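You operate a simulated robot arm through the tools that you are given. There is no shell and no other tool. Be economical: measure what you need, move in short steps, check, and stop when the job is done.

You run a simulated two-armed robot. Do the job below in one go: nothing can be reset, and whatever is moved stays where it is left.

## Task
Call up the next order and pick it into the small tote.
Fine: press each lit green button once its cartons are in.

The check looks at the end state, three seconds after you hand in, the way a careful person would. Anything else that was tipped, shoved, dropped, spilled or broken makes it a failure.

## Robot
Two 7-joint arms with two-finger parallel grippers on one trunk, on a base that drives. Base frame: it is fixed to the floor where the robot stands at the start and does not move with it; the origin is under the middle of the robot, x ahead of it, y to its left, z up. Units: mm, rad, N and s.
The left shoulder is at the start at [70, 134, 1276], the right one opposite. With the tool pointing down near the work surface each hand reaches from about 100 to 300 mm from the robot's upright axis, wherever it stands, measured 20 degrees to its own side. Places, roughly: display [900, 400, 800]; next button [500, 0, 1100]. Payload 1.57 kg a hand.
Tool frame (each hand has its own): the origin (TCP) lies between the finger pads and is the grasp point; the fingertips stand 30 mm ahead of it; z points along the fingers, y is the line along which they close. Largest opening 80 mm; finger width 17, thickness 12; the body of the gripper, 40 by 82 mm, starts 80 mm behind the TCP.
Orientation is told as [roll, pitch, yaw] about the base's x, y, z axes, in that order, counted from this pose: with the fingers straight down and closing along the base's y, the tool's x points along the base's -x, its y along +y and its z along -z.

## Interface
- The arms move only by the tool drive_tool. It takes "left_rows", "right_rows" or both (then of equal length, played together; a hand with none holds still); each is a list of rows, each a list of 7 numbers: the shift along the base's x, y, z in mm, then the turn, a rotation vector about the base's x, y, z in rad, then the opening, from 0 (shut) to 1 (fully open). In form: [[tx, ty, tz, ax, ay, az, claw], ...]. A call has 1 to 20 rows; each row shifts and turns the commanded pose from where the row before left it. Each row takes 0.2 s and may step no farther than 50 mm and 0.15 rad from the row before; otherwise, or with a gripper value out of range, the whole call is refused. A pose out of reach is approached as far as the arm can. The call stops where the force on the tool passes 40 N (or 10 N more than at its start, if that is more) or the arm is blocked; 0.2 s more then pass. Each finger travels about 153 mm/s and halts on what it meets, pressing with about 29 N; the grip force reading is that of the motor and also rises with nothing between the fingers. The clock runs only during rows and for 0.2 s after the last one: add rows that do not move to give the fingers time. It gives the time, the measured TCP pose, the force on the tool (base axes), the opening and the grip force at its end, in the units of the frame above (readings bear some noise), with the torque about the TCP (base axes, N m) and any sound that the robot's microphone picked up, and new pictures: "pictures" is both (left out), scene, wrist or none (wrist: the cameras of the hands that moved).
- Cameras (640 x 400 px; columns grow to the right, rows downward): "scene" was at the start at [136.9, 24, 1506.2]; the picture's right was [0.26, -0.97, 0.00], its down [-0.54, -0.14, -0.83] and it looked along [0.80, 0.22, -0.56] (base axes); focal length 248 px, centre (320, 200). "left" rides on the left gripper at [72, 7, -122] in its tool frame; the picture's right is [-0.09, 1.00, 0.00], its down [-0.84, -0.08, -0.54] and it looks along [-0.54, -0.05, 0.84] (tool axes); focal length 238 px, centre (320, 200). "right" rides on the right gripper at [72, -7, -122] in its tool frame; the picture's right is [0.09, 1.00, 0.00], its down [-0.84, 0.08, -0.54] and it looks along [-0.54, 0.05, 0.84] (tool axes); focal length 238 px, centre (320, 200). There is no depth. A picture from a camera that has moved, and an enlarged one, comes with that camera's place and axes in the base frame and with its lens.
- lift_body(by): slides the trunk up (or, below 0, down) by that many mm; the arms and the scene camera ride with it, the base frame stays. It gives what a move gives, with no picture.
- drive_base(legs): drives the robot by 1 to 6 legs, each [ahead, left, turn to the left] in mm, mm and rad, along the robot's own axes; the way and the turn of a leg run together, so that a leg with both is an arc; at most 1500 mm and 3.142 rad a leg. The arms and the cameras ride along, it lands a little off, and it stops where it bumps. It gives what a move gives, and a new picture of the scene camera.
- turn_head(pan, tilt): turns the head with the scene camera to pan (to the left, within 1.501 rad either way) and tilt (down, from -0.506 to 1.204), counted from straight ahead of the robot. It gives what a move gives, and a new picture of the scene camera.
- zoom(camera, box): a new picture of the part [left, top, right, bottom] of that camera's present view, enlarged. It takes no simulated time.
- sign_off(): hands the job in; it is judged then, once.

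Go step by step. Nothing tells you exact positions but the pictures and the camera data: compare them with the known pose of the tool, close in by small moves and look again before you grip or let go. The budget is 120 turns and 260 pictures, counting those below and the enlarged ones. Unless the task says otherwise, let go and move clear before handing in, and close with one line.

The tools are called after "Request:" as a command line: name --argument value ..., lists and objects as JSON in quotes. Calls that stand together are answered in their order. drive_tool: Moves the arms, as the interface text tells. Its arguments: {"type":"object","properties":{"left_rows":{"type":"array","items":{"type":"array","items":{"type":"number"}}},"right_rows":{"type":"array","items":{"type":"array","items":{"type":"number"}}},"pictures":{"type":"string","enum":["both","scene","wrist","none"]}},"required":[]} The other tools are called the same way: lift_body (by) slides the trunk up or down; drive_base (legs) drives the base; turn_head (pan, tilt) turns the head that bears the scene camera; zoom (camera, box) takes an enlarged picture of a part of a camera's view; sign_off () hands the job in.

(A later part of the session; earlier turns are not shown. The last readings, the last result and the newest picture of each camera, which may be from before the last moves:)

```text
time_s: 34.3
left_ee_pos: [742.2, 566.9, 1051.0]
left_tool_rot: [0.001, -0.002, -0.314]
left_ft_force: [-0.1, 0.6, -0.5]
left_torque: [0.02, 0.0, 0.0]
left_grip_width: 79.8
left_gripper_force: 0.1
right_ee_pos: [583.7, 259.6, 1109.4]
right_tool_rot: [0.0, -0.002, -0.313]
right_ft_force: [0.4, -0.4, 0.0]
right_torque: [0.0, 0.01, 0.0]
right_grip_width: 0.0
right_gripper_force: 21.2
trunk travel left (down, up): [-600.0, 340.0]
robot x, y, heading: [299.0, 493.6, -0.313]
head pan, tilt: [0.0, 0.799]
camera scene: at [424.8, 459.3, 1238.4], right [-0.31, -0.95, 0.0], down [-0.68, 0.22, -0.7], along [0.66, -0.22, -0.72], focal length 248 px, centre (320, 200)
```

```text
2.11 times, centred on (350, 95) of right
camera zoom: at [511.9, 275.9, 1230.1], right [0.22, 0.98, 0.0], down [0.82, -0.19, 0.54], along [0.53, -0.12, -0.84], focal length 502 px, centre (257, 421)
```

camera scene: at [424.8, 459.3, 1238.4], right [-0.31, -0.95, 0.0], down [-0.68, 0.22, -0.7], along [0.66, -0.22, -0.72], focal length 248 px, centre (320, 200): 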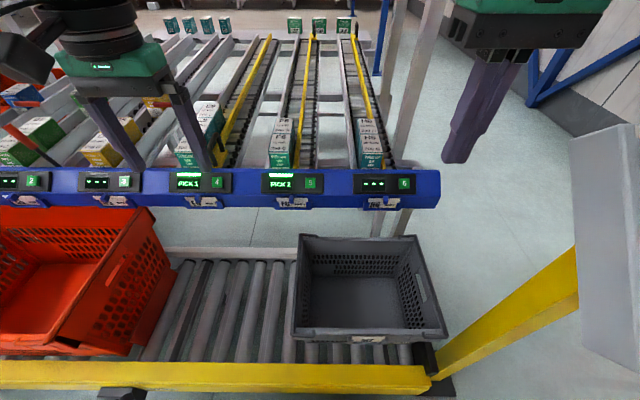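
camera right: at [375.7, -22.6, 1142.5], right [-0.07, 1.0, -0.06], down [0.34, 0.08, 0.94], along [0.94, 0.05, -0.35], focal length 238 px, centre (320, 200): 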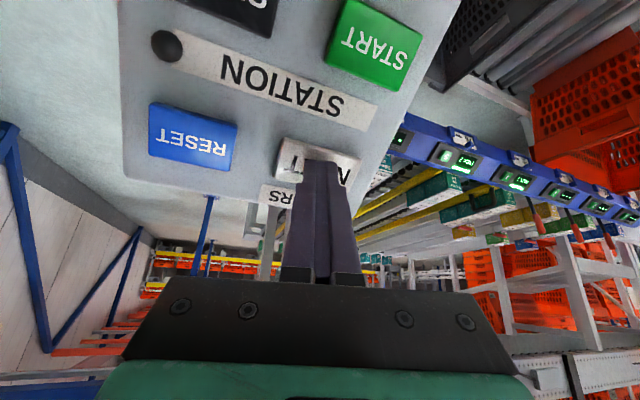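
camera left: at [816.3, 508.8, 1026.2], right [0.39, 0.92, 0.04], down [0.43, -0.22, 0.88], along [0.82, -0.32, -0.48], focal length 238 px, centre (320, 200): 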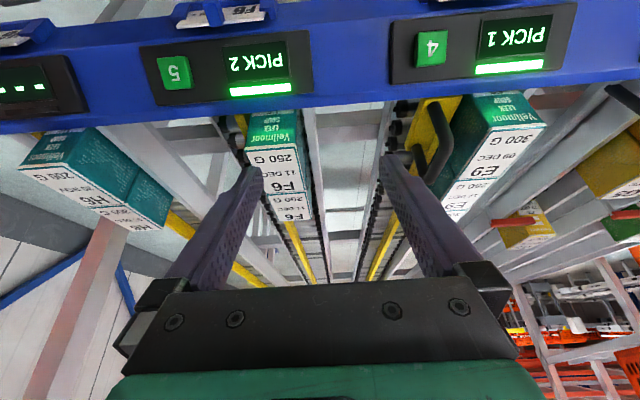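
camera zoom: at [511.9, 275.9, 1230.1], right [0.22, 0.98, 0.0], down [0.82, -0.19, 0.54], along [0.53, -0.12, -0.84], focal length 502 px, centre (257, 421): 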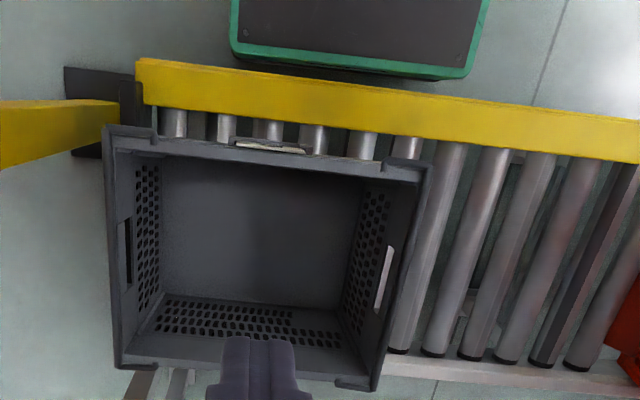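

My axis is at about a=131 mm with a small gap to the rail. I'll retry the reach above the front F6 with 0.7 rad of tilt.

Request:
drive_tool --left_rows '[[27.6, -18.5, -9, -0.0216, -0.0666, 0, 1], [27.6, -18.5, -9, -0.0216, -0.0666, 0, 1], [27.6, -18.5, -9, -0.0216, -0.0666, 0, 1], [27.6, -18.5, -9, -0.0216, -0.0666, 0, 1], [27.6, -18.5, -9, -0.0216, -0.0666, 0, 1], [27.6, -18.5, -9, -0.0216, -0.0666, 0, 1], [27.6, -18.5, -9, -0.0216, -0.0666, 0, 1], [27.6, -18.5, -9, -0.0216, -0.0666, 0, 1], [27.6, -18.5, -9, -0.0216, -0.0666, 0, 1], [27.6, -18.5, -9, -0.0216, -0.0666, 0, 1], [0, 0, 0, 0, 0, 0, 1]]'

```text
time_s: 36.7
left_ee_pos: [972.6, 434.5, 955.3]
left_tool_rot: [-0.001, -0.706, -0.314]
left_ft_force: [-0.4, -0.6, -0.1]
left_torque: [-0.09, -0.01, -0.01]
left_grip_width: 80.0
left_gripper_force: 0.1
left hand out of reach, approached as far as the arm can: row 7, 8, 9, 10
right_ee_pos: [583.8, 260.1, 1108.9]
right_tool_rot: [0.001, -0.003, -0.316]
right_ft_force: [-0.4, 0.1, 0.1]
right_torque: [-0.01, -0.01, 0.03]
right_grip_width: 0.0
right_gripper_force: 20.8
trunk travel left (down, up): [-600.0, 340.0]
robot x, y, heading: [298.6, 496.9, -0.316]
head pan, tilt: [0.0, 0.799]
camera scene: at [425.1, 459.2, 1238.3], right [-0.31, -0.95, 0.0], down [-0.68, 0.22, -0.7], along [0.66, -0.22, -0.72], focal length 248 px, centre (320, 200)
camera left: at [848.4, 482.2, 1001.4], right [0.38, 0.92, 0.06], down [0.25, -0.16, 0.96], along [0.89, -0.34, -0.29], focal length 238 px, centre (320, 200)
```

scene: 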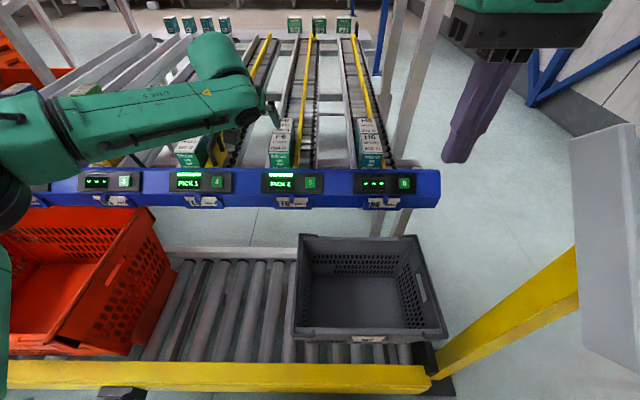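
left: 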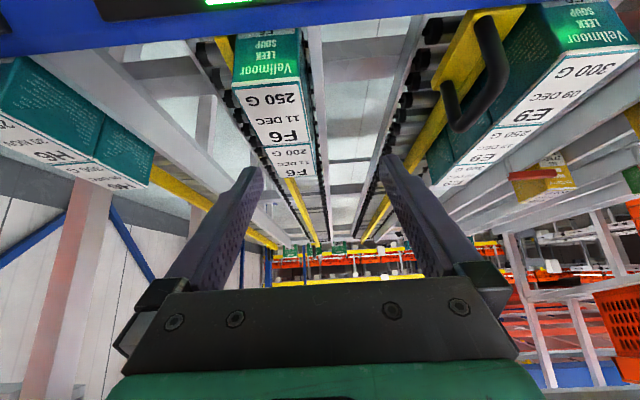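

This is still 60 mm short. If I face along the conveyor (90° to the right), the left shoulder comes about 90 mm closer to the rack. I'll retract, raise the trunk to clear the console, back off and turn.

Request:
drive_tool --left_rows '[[-27.6, 18.5, 12, 0.0216, 0.0666, 0, 1], [-27.6, 18.5, 12, 0.0216, 0.0666, 0, 1], [-27.6, 18.5, 12, 0.0216, 0.0666, 0, 1], [-27.6, 18.5, 12, 0.0216, 0.0666, 0, 1], [-27.6, 18.5, 12, 0.0216, 0.0666, 0, 1], [-27.6, 18.5, 12, 0.0216, 0.0666, 0, 1], [-27.6, 18.5, 12, 0.0216, 0.0666, 0, 1], [-27.6, 18.5, 12, 0.0216, 0.0666, 0, 1], [-27.6, 18.5, 0, 0.0216, 0.0666, 0, 1], [-27.6, 18.5, 0, 0.0216, 0.0666, 0, 1]]' --pictures "none"

Request:
lift_body --by 250

Request:
drive_base --legs '[[-250, 200, 0], [0, 0, -1.571]]'

Request:
turn_head --pan 1.3 --tilt 0.8

```text
time_s: 38.9
left_ee_pos: [695.3, 624.2, 1053.0]
left_tool_rot: [0.0, 0.001, -0.315]
left_ft_force: [-0.2, -0.2, -0.3]
left_torque: [0.01, -0.03, 0.0]
left_grip_width: 79.8
left_gripper_force: 0.0
right_ee_pos: [582.9, 259.9, 1108.4]
right_tool_rot: [0.001, -0.003, -0.314]
right_ft_force: [0.8, -0.3, 0.3]
right_torque: [0.0, 0.01, 0.02]
right_grip_width: 0.0
right_gripper_force: 21.1
trunk travel left (down, up): [-600.0, 340.0]
robot x, y, heading: [301.2, 500.9, -0.312]
head pan, tilt: [0.0, 0.799]
```

```text
time_s: 41.5
left_ee_pos: [695.8, 624.2, 1302.7]
left_tool_rot: [-0.001, -0.003, -0.315]
left_ft_force: [0.7, 0.0, 0.6]
left_torque: [0.0, -0.02, -0.02]
left_grip_width: 79.8
left_gripper_force: 0.1
right_ee_pos: [583.7, 260.3, 1357.3]
right_tool_rot: [-0.001, 0.0, -0.315]
right_ft_force: [-0.9, -0.2, 0.1]
right_torque: [-0.03, -0.02, 0.02]
right_grip_width: 0.0
right_gripper_force: 21.6
trunk travel left (down, up): [-850.0, 90.0]
robot x, y, heading: [299.8, 498.0, -0.313]
head pan, tilt: [0.0, 0.799]
```

```text
time_s: 47.5
left_ee_pos: [250.3, 373.4, 1302.8]
left_tool_rot: [0.0, -0.003, -1.878]
left_ft_force: [0.0, 0.2, -0.1]
left_torque: [0.03, -0.02, 0.0]
left_grip_width: 80.2
left_gripper_force: 0.1
right_ee_pos: [-115.0, 482.0, 1360.1]
right_tool_rot: [0.001, -0.003, -1.879]
right_ft_force: [-0.6, -0.8, -0.2]
right_torque: [-0.04, -0.01, -0.02]
right_grip_width: 0.2
right_gripper_force: 21.2
trunk travel left (down, up): [-850.0, 90.0]
robot x, y, heading: [124.2, 769.8, -1.879]
head pan, tilt: [0.0, 0.799]
camera scene: at [84.0, 644.5, 1488.3], right [-0.95, 0.3, 0.0], down [0.22, 0.68, -0.7], along [-0.21, -0.66, -0.72], focal length 248 px, centre (320, 200)
```

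scene: 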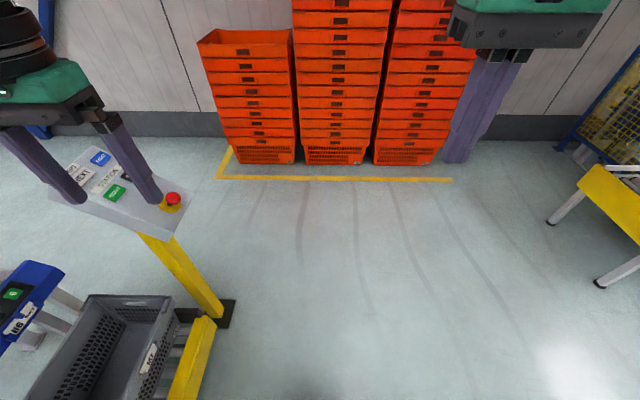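

```text
time_s: 49.0
left_ee_pos: [250.3, 372.7, 1302.1]
left_tool_rot: [0.0, -0.001, -1.878]
left_ft_force: [0.2, -0.1, -0.6]
left_torque: [-0.02, 0.03, -0.02]
left_grip_width: 79.9
left_gripper_force: 0.1
right_ee_pos: [-114.9, 482.0, 1358.3]
right_tool_rot: [0.001, -0.003, -1.878]
right_ft_force: [0.6, 0.2, 0.9]
right_torque: [0.0, 0.0, -0.01]
right_grip_width: 0.1
right_gripper_force: 21.2
trunk travel left (down, up): [-850.0, 90.0]
robot x, y, heading: [124.5, 770.3, -1.88]
head pan, tilt: [1.3, 0.799]
camera scene: at [175.6, 677.4, 1488.3], right [-0.55, -0.84, 0.0], down [-0.6, 0.39, -0.7], along [0.58, -0.38, -0.72], focal length 248 px, centre (320, 200)
```

scene: 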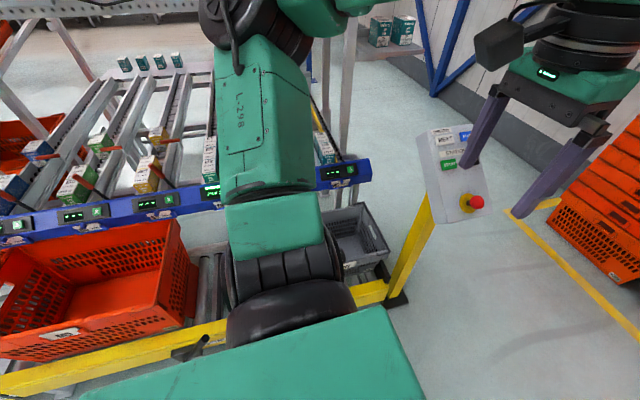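

I'm facing along the conveyor. I'll slide left toward it and check the gap.

Request:
drive_base --legs '[[0, 255, 0]]'

Request:
zoom --camera "left" --box '[0, 0, 640, 400]'

```text
time_s: 50.8
left_ee_pos: [485.8, 297.7, 1302.9]
left_tool_rot: [0.003, -0.001, -1.882]
left_ft_force: [0.0, 0.3, -0.2]
left_torque: [0.01, -0.05, 0.02]
left_grip_width: 79.9
left_gripper_force: 0.1
right_ee_pos: [121.8, 407.9, 1358.2]
right_tool_rot: [0.004, -0.001, -1.881]
right_ft_force: [-0.2, 0.8, 0.2]
right_torque: [-0.01, -0.05, -0.01]
right_grip_width: 0.0
right_gripper_force: 21.5
trunk travel left (down, up): [-850.0, 90.0]
robot x, y, heading: [360.7, 688.0, -1.882]
head pan, tilt: [1.3, 0.799]
camera scene: at [412.4, 601.9, 1488.5], right [-0.55, -0.84, 0.0], down [-0.6, 0.39, -0.7], along [0.58, -0.38, -0.72], focal length 248 px, centre (320, 200)
```

scene: 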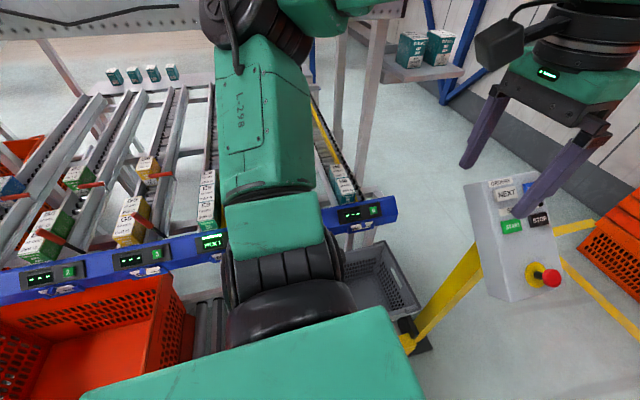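

```text
1.00 times, centred on (320, 200) of left (not enlarged: the box is as wide or as high as the picture)
camera zoom: at [514.3, 364.2, 1425.4], right [0.92, -0.39, 0.0], down [-0.33, -0.77, 0.54], along [-0.21, -0.5, -0.84], focal length 238 px, centre (320, 200)
```

zoom: 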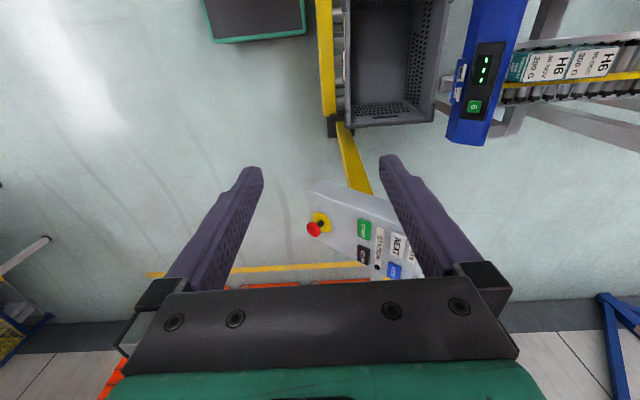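

The gap is about 50 mm, so I'll take another 25. Then I'll bring the left hand around with its yaw turned to face the lanes.

Request:
drive_base --legs '[[0, 25, -0.003]]'

Request:
drive_tool --left_rows '[[28.8, 15.1, 0, 0, 0, 0.143, 1], [28.8, 15.1, 0, 0, 0, 0.143, 1], [28.8, 15.1, 0, 0, 0, 0.143, 1], [28.8, 15.1, 0, 0, 0, 0.143, 1], [28.8, 15.1, 0, 0, 0, 0.143, 1], [28.8, 15.1, 0, 0, 0, 0.143, 1], [28.8, 15.1, 0, 0, 0, 0.143, 1], [28.8, 15.1, 0, 0, 0, 0.143, 1], [28.8, 15.1, 0, 0, 0, 0.143, 1], [28.8, 15.1, 0, 0, 0, 0.143, 1], [28.8, 15.1, 0, 0, 0, 0.14, 1], [0, 0, 0, 0, 0, 0, 1]]'

```text
time_s: 51.6
left_ee_pos: [506.1, 290.6, 1304.6]
left_tool_rot: [0.004, -0.001, -1.881]
left_ft_force: [-0.4, -0.2, 1.0]
left_torque: [0.0, -0.06, 0.0]
left_grip_width: 80.3
left_gripper_force: 0.1
right_ee_pos: [141.7, 401.3, 1358.3]
right_tool_rot: [0.005, -0.001, -1.883]
right_ft_force: [0.1, 0.0, 0.7]
right_torque: [-0.01, -0.04, 0.02]
right_grip_width: 0.1
right_gripper_force: 21.1
trunk travel left (down, up): [-850.0, 90.0]
robot x, y, heading: [384.7, 684.2, -1.883]
head pan, tilt: [1.3, 0.799]
camera scene: at [432.8, 595.1, 1488.7], right [-0.55, -0.83, 0.0], down [-0.6, 0.39, -0.7], along [0.59, -0.38, -0.71], focal length 248 px, centre (320, 200)
```

scene: 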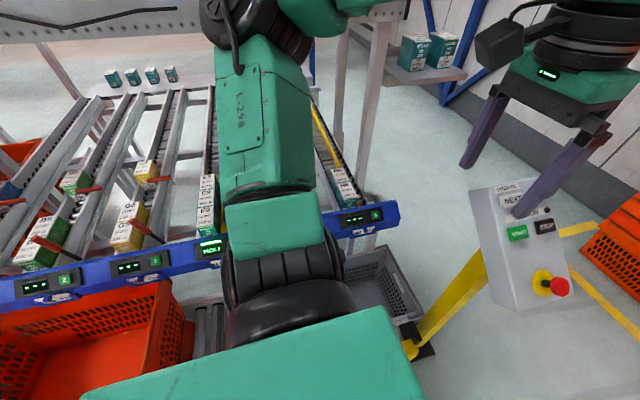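

```text
time_s: 54.2
left_ee_pos: [831.4, 427.7, 1293.3]
left_tool_rot: [0.001, -0.003, -0.311]
left_ft_force: [-0.4, -0.2, 0.2]
left_torque: [0.01, 0.01, -0.04]
left_grip_width: 80.1
left_gripper_force: 0.1
left hand out of reach, approached as far as the arm can: row 9, 10, 11
right_ee_pos: [147.4, 400.6, 1358.5]
right_tool_rot: [0.003, -0.004, -1.882]
right_ft_force: [-0.3, 0.4, -0.5]
right_torque: [-0.02, 0.01, 0.02]
right_grip_width: 0.1
right_gripper_force: 20.8
trunk travel left (down, up): [-850.0, 90.0]
robot x, y, heading: [385.4, 682.2, -1.884]
head pan, tilt: [1.3, 0.799]
camera scene: at [438.7, 593.7, 1488.4], right [-0.55, -0.83, 0.0], down [-0.6, 0.39, -0.7], along [0.58, -0.38, -0.72], focal length 248 px, centre (320, 200)
camera left: at [763.8, 456.7, 1415.2], right [0.39, 0.92, 0.0], down [0.77, -0.33, 0.54], along [0.5, -0.21, -0.84], focal length 238 px, centre (320, 200)
```

scene: 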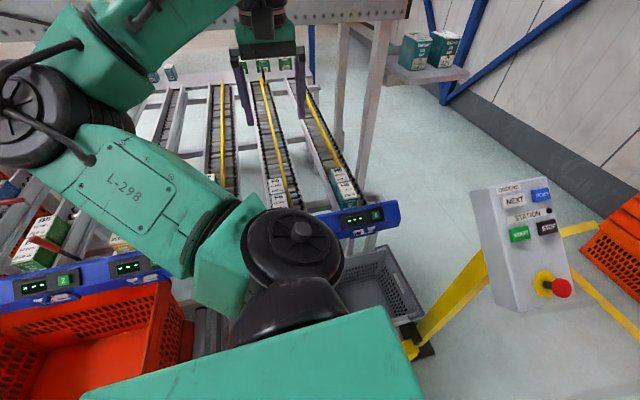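
left: 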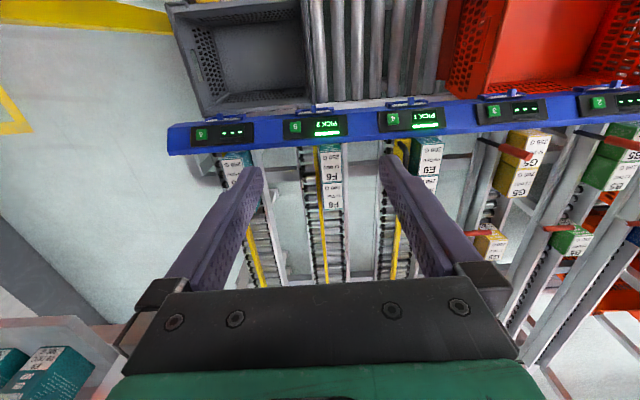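

The arm configuration is good. I'll lower the trunk 250 mm and reach over the F6 with moderate tilt.

Request:
lift_body --by -250

Request:
drive_tool --left_rows '[[31.1, -7.4, -14, -0.0216, -0.0666, 0, 1], [31.1, -7.4, -14, -0.0216, -0.0666, 0, 1], [31.1, -7.4, -14, -0.0216, -0.0666, 0, 1], [31.1, -7.4, -14, -0.0216, -0.0666, 0, 1], [31.1, -7.4, -14, -0.0216, -0.0666, 0, 1], [31.1, -7.4, -14, -0.0216, -0.0666, 0, 1], [0, 0, 0, 0, 0, 0, 1]]'

```text
time_s: 56.8
left_ee_pos: [829.5, 426.5, 1043.6]
left_tool_rot: [0.0, -0.001, -0.313]
left_ft_force: [0.1, -0.1, 0.9]
left_torque: [0.01, 0.0, -0.01]
left_grip_width: 79.7
left_gripper_force: 0.1
right_ee_pos: [146.6, 400.5, 1108.3]
right_tool_rot: [0.0, -0.002, -1.883]
right_ft_force: [0.6, -0.2, 0.4]
right_torque: [0.03, 0.01, 0.01]
right_grip_width: 0.1
right_gripper_force: 21.2
trunk travel left (down, up): [-600.0, 340.0]
robot x, y, heading: [385.3, 684.5, -1.883]
head pan, tilt: [1.3, 0.799]
```

```text
time_s: 58.4
left_ee_pos: [1017.3, 382.4, 959.0]
left_tool_rot: [0.002, -0.424, -0.317]
left_ft_force: [0.1, 0.0, -0.2]
left_torque: [0.0, 0.02, 0.03]
left_grip_width: 79.8
left_gripper_force: 0.1
right_ee_pos: [145.5, 400.2, 1108.5]
right_tool_rot: [0.002, -0.002, -1.883]
right_ft_force: [0.5, 0.1, -0.8]
right_torque: [0.01, -0.02, -0.01]
right_grip_width: 0.0
right_gripper_force: 20.8
trunk travel left (down, up): [-600.0, 340.0]
robot x, y, heading: [384.3, 687.3, -1.889]
head pan, tilt: [1.3, 0.799]
camera scene: at [438.6, 593.4, 1238.4], right [-0.55, -0.83, 0.0], down [-0.6, 0.39, -0.7], along [0.58, -0.38, -0.72], focal length 248 px, centre (320, 200)
camera left: at [909.3, 424.4, 1040.9], right [0.39, 0.92, 0.04], down [0.49, -0.24, 0.84], along [0.78, -0.31, -0.54], focal length 238 px, centre (320, 200)
```

scene: 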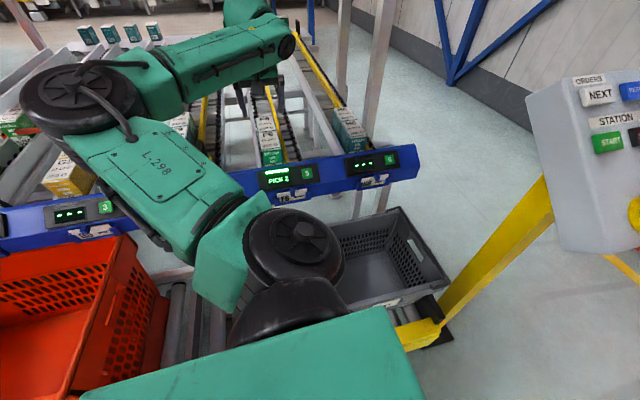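
left: 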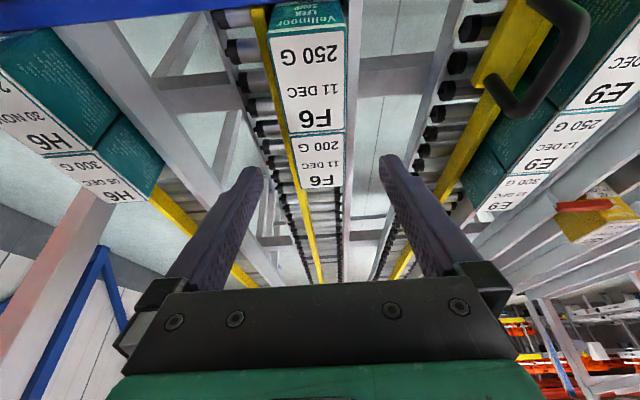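

The hand is now above the front F6 at 0.42 rad tilt and well centred. I'll descend partway and check finger clearance.

Request:
drive_tool --left_rows '[[1.9, -3.8, -30, 0, 0, 0, 1], [0, 0, -30, 0, 0, 0, 1], [0, 0, -20, 0, 0, 0, 1], [0, 0, 0, 0, 0, 0, 1]]'

Request:
zoom --camera "scene" --box '[200, 60, 360, 200]'

```text
time_s: 59.4
left_ee_pos: [1019.7, 379.5, 878.9]
left_tool_rot: [0.001, -0.423, -0.313]
left_ft_force: [0.5, 0.1, 0.6]
left_torque: [0.0, 0.0, -0.03]
left_grip_width: 79.9
left_gripper_force: 0.2
right_ee_pos: [147.3, 399.6, 1107.7]
right_tool_rot: [0.0, -0.001, -1.883]
right_ft_force: [-0.9, -0.8, -0.5]
right_torque: [0.02, -0.02, -0.03]
right_grip_width: 0.0
right_gripper_force: 21.2
trunk travel left (down, up): [-600.0, 340.0]
robot x, y, heading: [384.8, 685.2, -1.885]
head pan, tilt: [1.3, 0.799]
camera scene: at [439.1, 593.2, 1238.3], right [-0.55, -0.83, 0.0], down [-0.6, 0.39, -0.7], along [0.58, -0.38, -0.72], focal length 248 px, centre (320, 200)
camera left: at [912.2, 421.8, 960.6], right [0.39, 0.92, 0.04], down [0.49, -0.24, 0.84], along [0.78, -0.31, -0.55], focal length 238 px, centre (320, 200)
```

scene: 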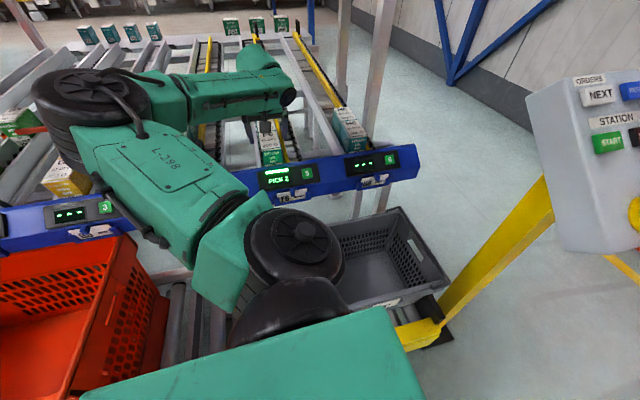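
left: 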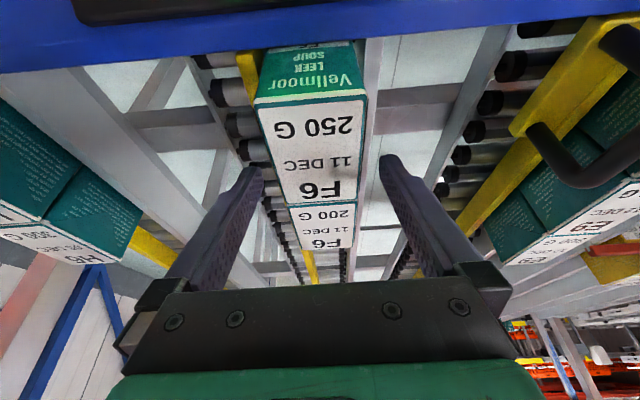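

```text
2.86 times, centred on (280, 130) of scene
camera zoom: at [439.1, 593.2, 1238.3], right [-0.55, -0.83, 0.0], down [-0.6, 0.39, -0.7], along [0.58, -0.38, -0.72], focal length 710 px, centre (434, 400)
```

zoom: 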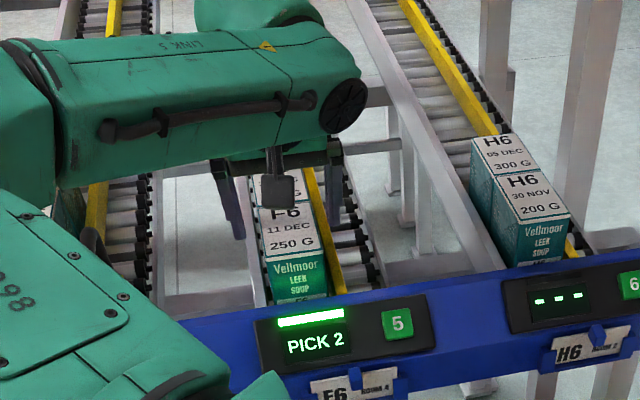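

Both fingers straddle the carton. I'll descend to grasp height and close.

Request:
drive_tool --left_rows '[[0, 0, -15, 0, 0, 0, 1], [0, 0, -13, 0, 0, 0, 1], [0, 0, -12, 0, 0, 0, 1], [0, 0, 0, 0, 0, 0, 1]]' --pictures "wrist"

```text
time_s: 60.4
left_ee_pos: [1019.3, 379.3, 839.7]
left_tool_rot: [0.0, -0.422, -0.315]
left_ft_force: [0.8, 0.2, 0.4]
left_torque: [-0.01, -0.02, -0.01]
left_grip_width: 80.2
left_gripper_force: 0.2
right_ee_pos: [147.0, 400.5, 1108.2]
right_tool_rot: [0.0, -0.002, -1.883]
right_ft_force: [0.9, -0.4, -1.4]
right_torque: [-0.01, 0.01, 0.05]
right_grip_width: 0.0
right_gripper_force: 21.0
trunk travel left (down, up): [-600.0, 340.0]
robot x, y, heading: [387.7, 684.2, -1.885]
head pan, tilt: [1.3, 0.799]
camera left: at [910.8, 421.5, 921.1], right [0.39, 0.92, 0.04], down [0.49, -0.24, 0.84], along [0.78, -0.31, -0.55], focal length 238 px, centre (320, 200)
```

left: 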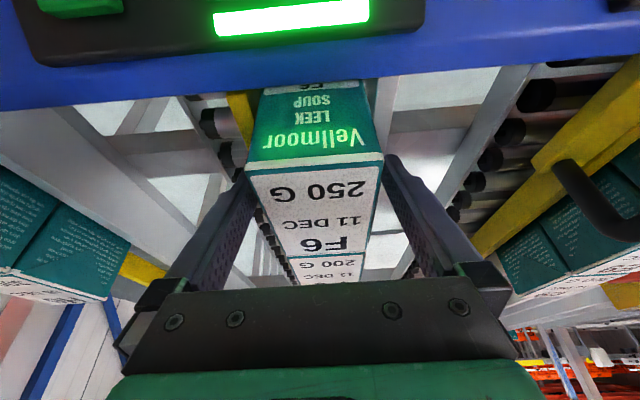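

No contact so far. I'll close the grip, then lift slightly.

Request:
drive_tool --left_rows '[[0, 0, 0, 0, 0, 0, 0.6], [0, 0, 0, 0, 0, 0, 0], [0, 0, 0, 0, 0, 0, 0], [0, 0, 0, 0, 0, 0, 0], [0, 0, 20, 0, 0, 0, 0], [0, 0, 20, 0, 0, 0, 0], [0, 0, 0, 0, 0, 0, 0]]'

```text
time_s: 62.0
left_ee_pos: [1020.2, 378.5, 880.4]
left_tool_rot: [0.0, -0.423, -0.314]
left_ft_force: [-0.1, 0.1, 0.9]
left_torque: [0.06, -0.15, 0.03]
left_grip_width: 54.5
left_gripper_force: 29.8
right_ee_pos: [146.5, 400.6, 1108.6]
right_tool_rot: [0.002, -0.004, -1.881]
right_ft_force: [0.2, 0.3, 0.2]
right_torque: [-0.01, 0.02, 0.03]
right_grip_width: 0.0
right_gripper_force: 21.2
trunk travel left (down, up): [-600.0, 340.0]
robot x, y, heading: [385.0, 687.6, -1.884]
head pan, tilt: [1.3, 0.799]
camera scene: at [438.7, 593.3, 1238.4], right [-0.55, -0.83, 0.0], down [-0.6, 0.39, -0.7], along [0.58, -0.38, -0.72], focal length 248 px, centre (320, 200)
camera left: at [912.6, 420.8, 962.9], right [0.39, 0.92, 0.04], down [0.49, -0.24, 0.84], along [0.78, -0.31, -0.55], focal length 238 px, centre (320, 200)
```

scene: 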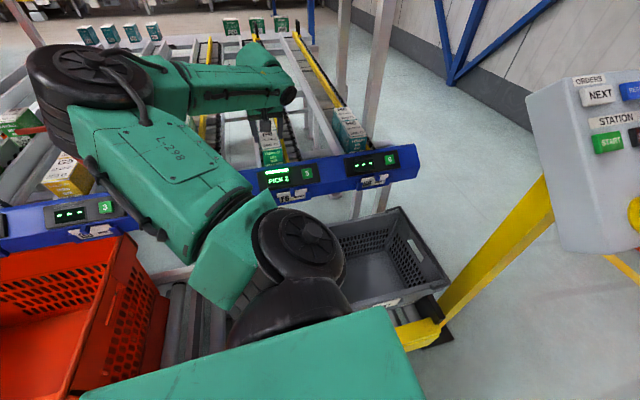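
left: 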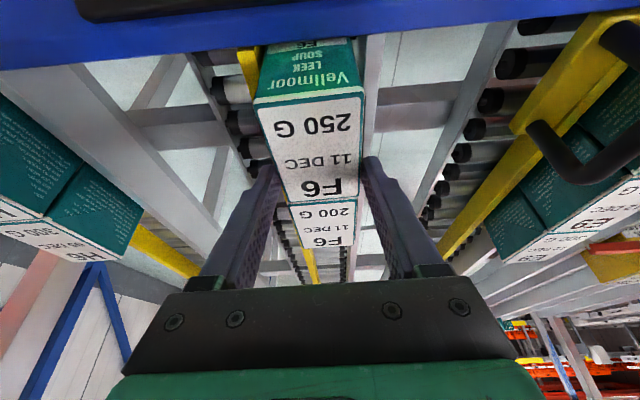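

The carton didn't come up; the fingers slid along it. I'll lower again slightly deeper, regrip, and lift only a little while reading the force.

Request:
drive_tool --left_rows '[[0, 0, 0, 0, 0, 0, 1], [0, 0, 0, 0, 0, 0, 1], [0, 0, -25, 0, 0, 0, 1], [0, 0, -22, 0, 0, 0, 1], [0, 0, 0, 0, 0, 0, 1]]' --pictures "wrist"

Request:
drive_tool --left_rows '[[0, 0, 0, 0, 0, 0, 0], [0, 0, 0, 0, 0, 0, 0], [0, 0, 0, 0, 0, 0, 0], [0, 0, 0, 0, 0, 0, 0], [0, 0, 6, 0, 0, 0, 0]]' --pictures "wrist"

```text
time_s: 63.2
left_ee_pos: [1020.7, 378.7, 838.8]
left_tool_rot: [-0.005, -0.431, -0.31]
left_ft_force: [3.4, -1.7, 22.9]
left_torque: [-1.01, 0.11, 0.4]
left_grip_width: 79.9
left_gripper_force: 0.0
right_ee_pos: [144.1, 401.8, 1109.3]
right_tool_rot: [0.003, -0.001, -1.884]
right_ft_force: [0.4, 1.4, 0.4]
right_torque: [0.03, -0.01, 0.0]
right_grip_width: 0.0
right_gripper_force: 21.3
trunk travel left (down, up): [-600.0, 340.0]
robot x, y, heading: [391.0, 685.5, -1.884]
head pan, tilt: [1.3, 0.799]
camera left: at [910.9, 422.1, 919.5], right [0.39, 0.92, 0.03], down [0.48, -0.23, 0.84], along [0.79, -0.31, -0.54], focal length 238 px, centre (320, 200)
```

left: 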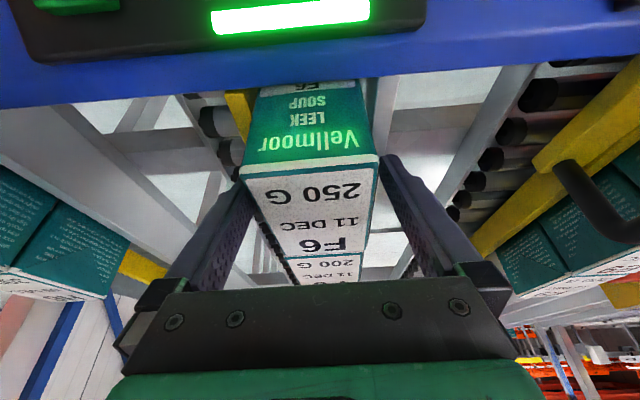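

```text
time_s: 64.4
left_ee_pos: [1019.1, 382.2, 838.5]
left_tool_rot: [0.004, -0.419, -0.315]
left_ft_force: [-1.1, -0.5, 7.3]
left_torque: [-0.38, -0.26, -0.07]
left_grip_width: 54.4
left_gripper_force: 29.4
right_ee_pos: [145.8, 400.3, 1108.2]
right_tool_rot: [0.004, -0.002, -1.884]
right_ft_force: [0.2, 0.5, -0.6]
right_torque: [-0.02, 0.0, -0.01]
right_grip_width: 0.0
right_gripper_force: 21.2
trunk travel left (down, up): [-600.0, 340.0]
robot x, y, heading: [383.2, 687.8, -1.881]
head pan, tilt: [1.3, 0.799]
camera left: at [911.0, 423.3, 921.1], right [0.39, 0.92, 0.04], down [0.49, -0.24, 0.84], along [0.78, -0.3, -0.55], focal length 238 px, centre (320, 200)
```

left: 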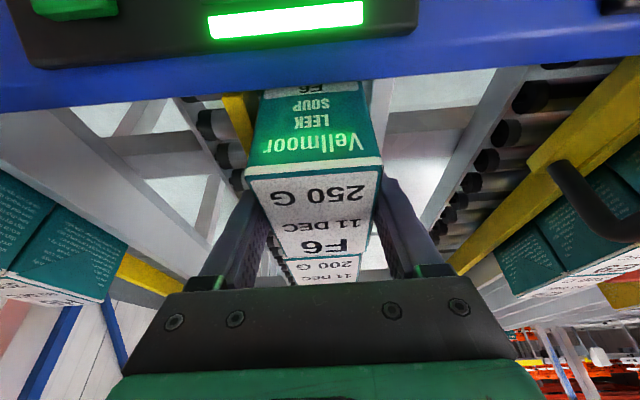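

The right fingertip touched the yellow guide at that depth. I'm now gripped and slightly raised, so I'll lift in small steps and watch.

Request:
drive_tool --left_rows '[[0, 0, 4, 0, 0, 0, 0], [0, 0, 4, 0, 0, 0, 0], [0, 0, 4, 0, 0, 0, 0]]' --pictures "wrist"

```text
time_s: 65.2
left_ee_pos: [1021.6, 378.3, 849.5]
left_tool_rot: [0.002, -0.421, -0.315]
left_ft_force: [0.4, 0.0, -1.8]
left_torque: [0.01, -0.04, -0.01]
left_grip_width: 55.1
left_gripper_force: 29.0
right_ee_pos: [147.9, 399.6, 1109.0]
right_tool_rot: [0.0, -0.002, -1.884]
right_ft_force: [0.0, 0.0, -0.7]
right_torque: [0.01, 0.0, 0.01]
right_grip_width: 0.0
right_gripper_force: 21.1
trunk travel left (down, up): [-600.0, 340.0]
robot x, y, heading: [384.4, 684.1, -1.886]
head pan, tilt: [1.3, 0.799]
camera left: at [912.9, 420.8, 932.5], right [0.39, 0.92, 0.04], down [0.49, -0.24, 0.84], along [0.78, -0.3, -0.55], focal length 238 px, centre (320, 200)
```

left: 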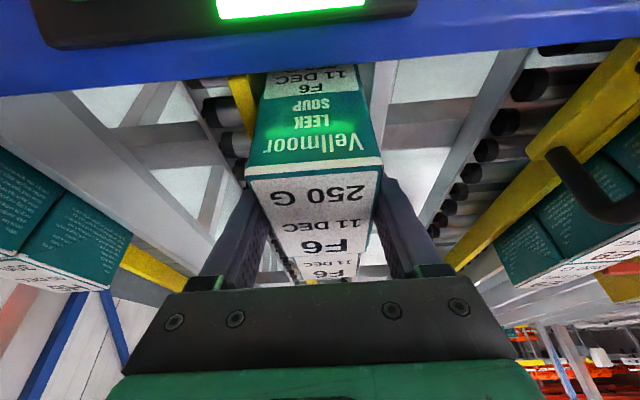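

It is lifting now: more of the front label shows above the rail. I'll continue slowly.

Request:
drive_tool --left_rows '[[0, 0, 4, 0, 0, 0, 0], [0, 0, 5, 0, 0, 0, 0], [0, 0, 5, 0, 0, 0, 0], [0, 0, 5, 0, 0, 0, 0], [0, 0, 6, 0, 0, 0, 0], [0, 0, 6, 0, 0, 0, 0], [0, 0, 6, 0, 0, 0, 0], [0, 0, 6, 0, 0, 0, 0], [0, 0, 6, 0, 0, 0, 0], [0, 0, 6, 0, 0, 0, 0]]'

```text
time_s: 67.4
left_ee_pos: [1017.0, 378.6, 903.8]
left_tool_rot: [0.0, -0.421, -0.314]
left_ft_force: [-1.1, 0.8, -2.6]
left_torque: [0.0, 0.01, 0.02]
left_grip_width: 54.9
left_gripper_force: 29.2
right_ee_pos: [145.9, 399.5, 1108.4]
right_tool_rot: [-0.001, -0.002, -1.883]
right_ft_force: [-0.4, -0.4, 0.2]
right_torque: [0.02, -0.01, 0.02]
right_grip_width: 0.2
right_gripper_force: 21.0
trunk travel left (down, up): [-600.0, 340.0]
robot x, y, heading: [382.9, 682.5, -1.882]
head pan, tilt: [1.3, 0.799]
camera scene: at [439.4, 593.1, 1238.3], right [-0.55, -0.83, 0.0], down [-0.6, 0.39, -0.7], along [0.58, -0.38, -0.72], focal length 248 px, centre (320, 200)
camera left: at [910.2, 421.2, 986.8], right [0.39, 0.92, 0.04], down [0.49, -0.24, 0.84], along [0.78, -0.31, -0.55], focal length 238 px, centre (320, 200)
```

scene: 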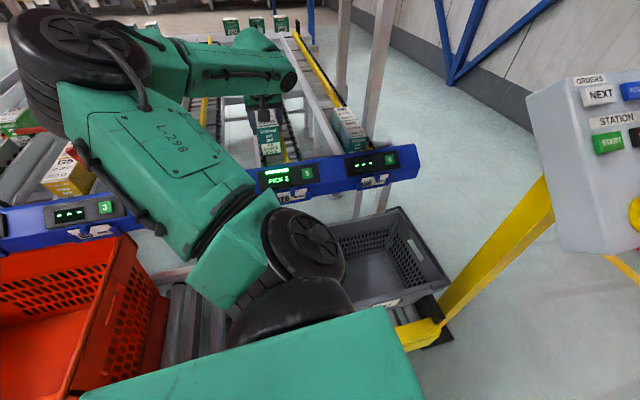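
left: 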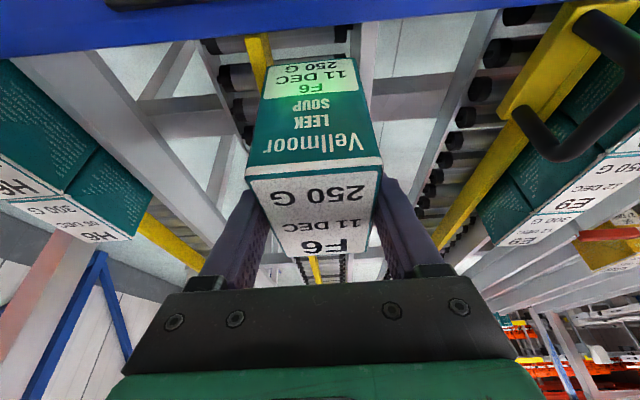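

The carton is held and its bottom is clear of the rail. I'll raise it a bit more, then draw it back toward me.

Request:
drive_tool --left_rows '[[0, 0, 10, 0, 0, 0, 0], [0, 0, 15, 0, 0, 0, 0], [0, 0, 15, 0, 0, 0, 0], [-10, 3, 5, 0, 0, 0, 0], [-15, 5, 0, 0, 0, 0, 0], [-20, 6.5, 0, 0, 0, 0, 0], [-20, 6.5, 0, 0, 0, 0, 0], [-20, 6.5, 0, 0, 0, 0, 0], [-20, 6.5, 0, 0, 0, 0, 0], [-20, 6.5, 0, 0, 0, 0, 0], [-20, 6.5, 0, 0, 0, 0, 0], [-20, 6.5, 0, 0, 0, 0, 0], [-15, 5, 0, 0, 0, 0, 0], [-10, 3, 0, 0, 0, 0, 0], [0, 0, 0, 0, 0, 0, 0]]'

```text
time_s: 70.6
left_ee_pos: [855.3, 408.7, 952.4]
left_tool_rot: [0.0, -0.421, -0.313]
left_ft_force: [-0.1, -0.6, -2.4]
left_torque: [-0.03, 0.0, 0.03]
left_grip_width: 54.9
left_gripper_force: 28.4
left hand out of reach, approached as far as the arm can: row 11, 12, 13, 14
right_ee_pos: [147.3, 399.7, 1108.9]
right_tool_rot: [-0.001, -0.003, -1.885]
right_ft_force: [-0.1, 0.1, -0.3]
right_torque: [-0.01, 0.01, 0.02]
right_grip_width: 0.0
right_gripper_force: 21.2
trunk travel left (down, up): [-600.0, 340.0]
robot x, y, heading: [387.3, 687.1, -1.883]
head pan, tilt: [1.3, 0.799]
camera scene: at [439.5, 593.3, 1238.3], right [-0.55, -0.83, 0.0], down [-0.6, 0.39, -0.7], along [0.58, -0.38, -0.72], focal length 248 px, centre (320, 200)
camera left: at [747.5, 452.2, 1034.2], right [0.39, 0.92, 0.04], down [0.49, -0.24, 0.84], along [0.78, -0.31, -0.55], focal length 238 px, centre (320, 200)
```

scene: 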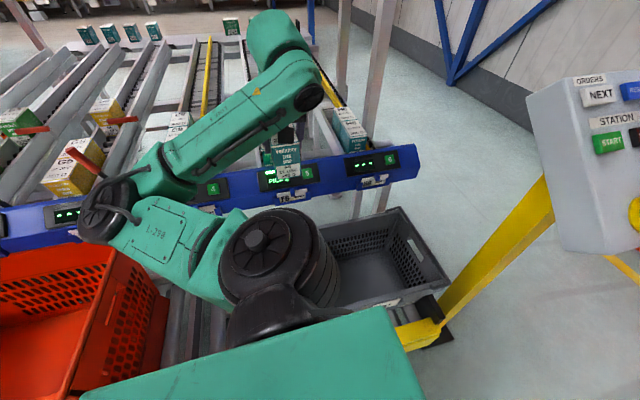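
left: 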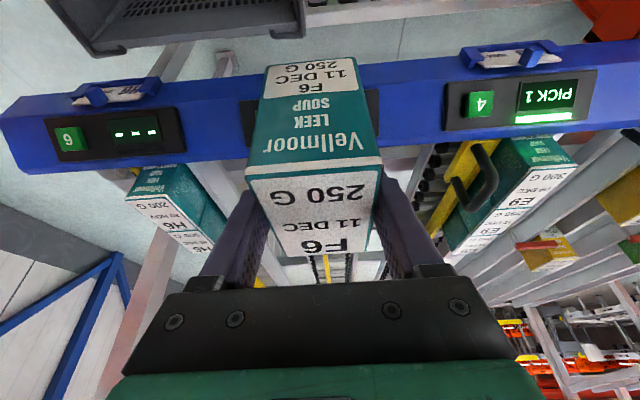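

The reach window also has an inner limit, so I'll use the base to bring the carton over the tote: ahead 150 mm and 60 mm away from the rack. Then I'll lower the trunk.

Request:
drive_base --legs '[[150, -60, 0]]'

Request:
lift_body --by -250

Request:
turn_head --pan 1.2 --tilt 0.9

Request:
zoom --camera "left" --box '[0, 0, 640, 400]'

```text
time_s: 72.0
left_ee_pos: [752.7, 288.0, 952.7]
left_tool_rot: [0.0, -0.422, -0.311]
left_ft_force: [0.5, -0.4, -2.6]
left_torque: [0.0, -0.03, 0.01]
left_grip_width: 54.7
left_gripper_force: 28.7
right_ee_pos: [45.3, 276.7, 1109.2]
right_tool_rot: [0.001, -0.003, -1.882]
right_ft_force: [0.0, -1.4, 0.0]
right_torque: [0.04, 0.0, -0.03]
right_grip_width: 0.1
right_gripper_force: 21.3
trunk travel left (down, up): [-600.0, 340.0]
robot x, y, heading: [281.7, 561.8, -1.886]
head pan, tilt: [1.3, 0.799]
camera scene: at [336.4, 469.9, 1238.3], right [-0.55, -0.84, 0.0], down [-0.6, 0.39, -0.7], along [0.58, -0.38, -0.72], focal length 248 px, centre (320, 200)
```

scene: 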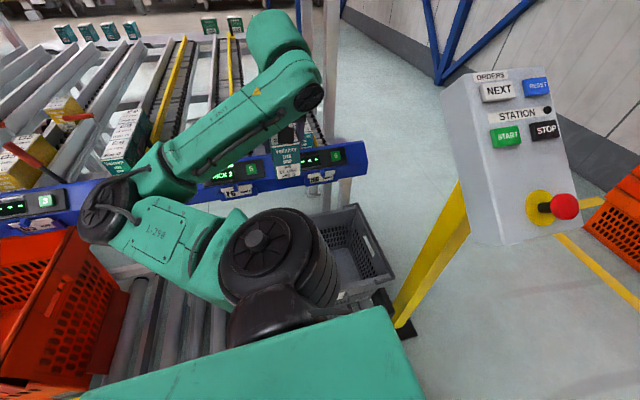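

```text
time_s: 74.6
left_ee_pos: [752.8, 288.3, 703.0]
left_tool_rot: [0.0, -0.42, -0.31]
left_ft_force: [0.2, 0.0, -2.1]
left_torque: [0.01, -0.02, 0.0]
left_grip_width: 54.7
left_gripper_force: 29.2
right_ee_pos: [45.3, 274.3, 858.1]
right_tool_rot: [0.0, -0.004, -1.88]
right_ft_force: [-0.6, 0.6, -0.9]
right_torque: [0.0, -0.01, 0.02]
right_grip_width: 0.0
right_gripper_force: 21.5
trunk travel left (down, up): [-350.0, 590.0]
robot x, y, heading: [282.4, 559.3, -1.881]
head pan, tilt: [1.3, 0.799]
```

```text
time_s: 75.2
left_ee_pos: [753.5, 287.6, 702.1]
left_tool_rot: [0.0, -0.42, -0.31]
left_ft_force: [-0.1, -0.1, -3.0]
left_torque: [-0.01, -0.01, 0.02]
left_grip_width: 54.6
left_gripper_force: 28.7
right_ee_pos: [43.7, 274.6, 858.8]
right_tool_rot: [0.0, -0.002, -1.881]
right_ft_force: [-0.6, -0.9, 0.8]
right_torque: [0.01, -0.01, 0.0]
right_grip_width: 0.0
right_gripper_force: 21.1
trunk travel left (down, up): [-350.0, 590.0]
robot x, y, heading: [284.3, 558.6, -1.884]
head pan, tilt: [1.201, 0.901]
camera scene: at [327.2, 466.4, 980.4], right [-0.63, -0.78, 0.0], down [-0.61, 0.49, -0.62], along [0.48, -0.39, -0.78], focal length 248 px, centre (320, 200)
```

scene: 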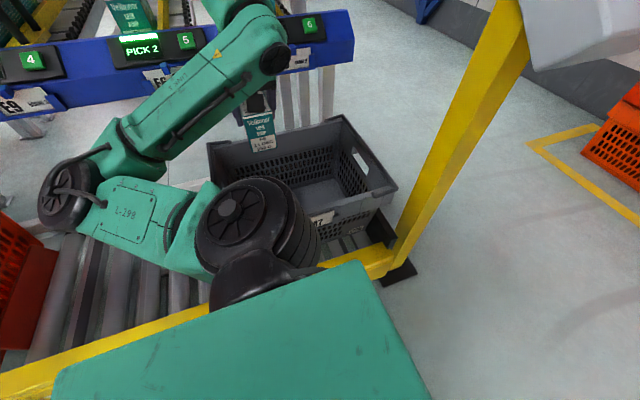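

```text
1.00 times, centred on (320, 200) of left (not enlarged: the box is as wide or as high as the picture)
camera zoom: at [644.6, 329.7, 784.2], right [0.38, 0.92, 0.04], down [0.49, -0.24, 0.84], along [0.78, -0.3, -0.55], focal length 238 px, centre (320, 200)
```

zoom: 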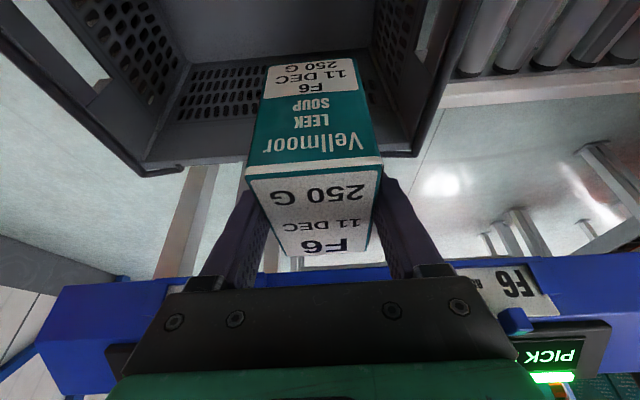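

The carton is over the tote, with its right neighbour space free. I'll lower with the arm first and watch.

Request:
drive_tool --left_rows '[[0, 0, -15, 0, 0, 0, 0], [0, 0, -20, 0, 0, 0, 0], [0, 0, -20, 0, 0, 0, 0], [0, 0, -20, 0, 0, 0, 0], [0, 0, -20, 0, 0, 0, 0], [0, 0, -20, 0, 0, 0, 0], [0, 0, -20, 0, 0, 0, 0], [0, 0, -15, 0, 0, 0, 0], [0, 0, 0, 0, 0, 0, 0]]'

```text
time_s: 77.2
left_ee_pos: [750.0, 254.1, 620.2]
left_tool_rot: [0.004, -0.419, -0.311]
left_ft_force: [0.6, 0.8, -1.7]
left_torque: [-0.02, -0.02, 0.02]
left_grip_width: 55.0
left_gripper_force: 28.8
left hand out of reach, approached as far as the arm can: row 2, 3, 4, 5, 6, 7, 8
right_ee_pos: [44.4, 274.5, 858.6]
right_tool_rot: [-0.001, -0.002, -1.881]
right_ft_force: [-0.2, -0.4, 0.1]
right_torque: [0.01, -0.01, 0.0]
right_grip_width: 0.0
right_gripper_force: 21.0
trunk travel left (down, up): [-350.0, 590.0]
robot x, y, heading: [282.7, 561.0, -1.881]
head pan, tilt: [1.201, 0.901]
camera scene: at [327.1, 466.5, 980.4], right [-0.63, -0.78, 0.0], down [-0.61, 0.49, -0.62], along [0.48, -0.39, -0.78], focal length 248 px, centre (320, 200)
camera left: at [642.4, 295.8, 702.7], right [0.38, 0.92, 0.04], down [0.49, -0.24, 0.84], along [0.78, -0.3, -0.55], focal length 238 px, centre (320, 200)
```

scene: 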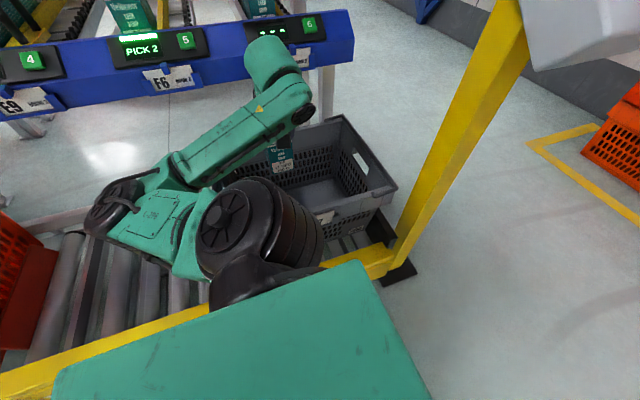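
left: 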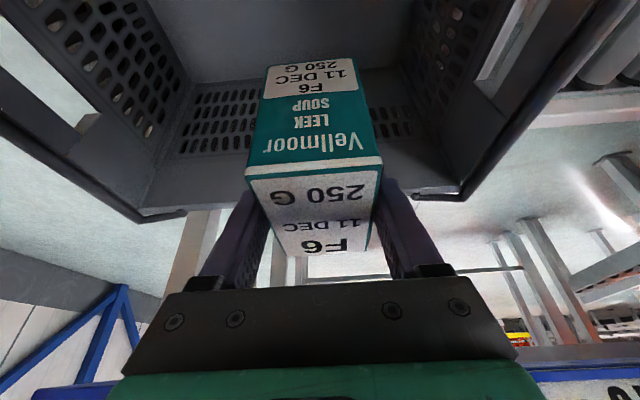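

The elbow would drop toward the tote wall if I just lowered the trunk. Instead I'll raise the trunk and let the arm extend downward, nearly straight, over the near wall. The tote rim is at about z 553 and its floor at about 275.

Request:
lift_body --by 120

Request:
drive_tool --left_rows '[[3, 10, -15, 0, 0, 0, 0], [3, 10, -15, 0, 0, 0, 0], [2, 6, -20, 0, 0, 0, 0], [0, 0, -20, 0, 0, 0, 0], [0, 0, -20, 0, 0, 0, 0], [0, 0, -20, 0, 0, 0, 0], [0, 0, 0, 0, 0, 0, 0]]'

```text
time_s: 78.8
left_ee_pos: [750.8, 254.2, 739.9]
left_tool_rot: [0.001, -0.419, -0.312]
left_ft_force: [0.1, 0.2, -2.5]
left_torque: [0.0, -0.01, -0.03]
left_grip_width: 54.8
left_gripper_force: 28.9
right_ee_pos: [44.5, 274.7, 978.2]
right_tool_rot: [0.001, -0.001, -1.88]
right_ft_force: [0.9, -0.4, 1.0]
right_torque: [0.02, -0.01, -0.01]
right_grip_width: 0.0
right_gripper_force: 21.7
trunk travel left (down, up): [-470.0, 470.0]
robot x, y, heading: [282.7, 558.3, -1.876]
head pan, tilt: [1.201, 0.901]
```

```text
time_s: 80.3
left_ee_pos: [745.5, 248.3, 663.5]
left_tool_rot: [0.003, -0.42, -0.31]
left_ft_force: [0.4, -0.9, -2.3]
left_torque: [0.03, -0.01, 0.01]
left_grip_width: 54.6
left_gripper_force: 28.8
left hand out of reach, approached as far as the arm can: row 1, 2, 3
right_ee_pos: [43.8, 275.1, 979.2]
right_tool_rot: [-0.001, -0.002, -1.881]
right_ft_force: [-0.1, 0.6, -0.6]
right_torque: [-0.01, 0.01, -0.02]
right_grip_width: 0.0
right_gripper_force: 20.9
trunk travel left (down, up): [-470.0, 470.0]
robot x, y, heading: [283.0, 557.6, -1.876]
head pan, tilt: [1.201, 0.901]
camera scene: at [327.1, 466.5, 1100.4], right [-0.63, -0.78, 0.0], down [-0.61, 0.49, -0.62], along [0.48, -0.39, -0.78], focal length 248 px, centre (320, 200)
camera left: at [637.0, 289.2, 745.9], right [0.38, 0.92, 0.04], down [0.49, -0.24, 0.84], along [0.78, -0.3, -0.55], focal length 238 px, centre (320, 200)
```

scene: 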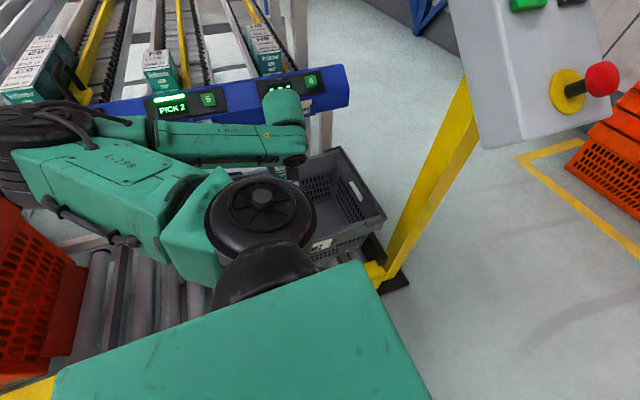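
left: 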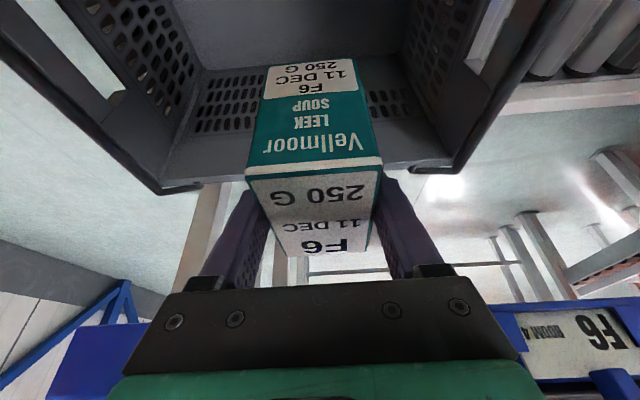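

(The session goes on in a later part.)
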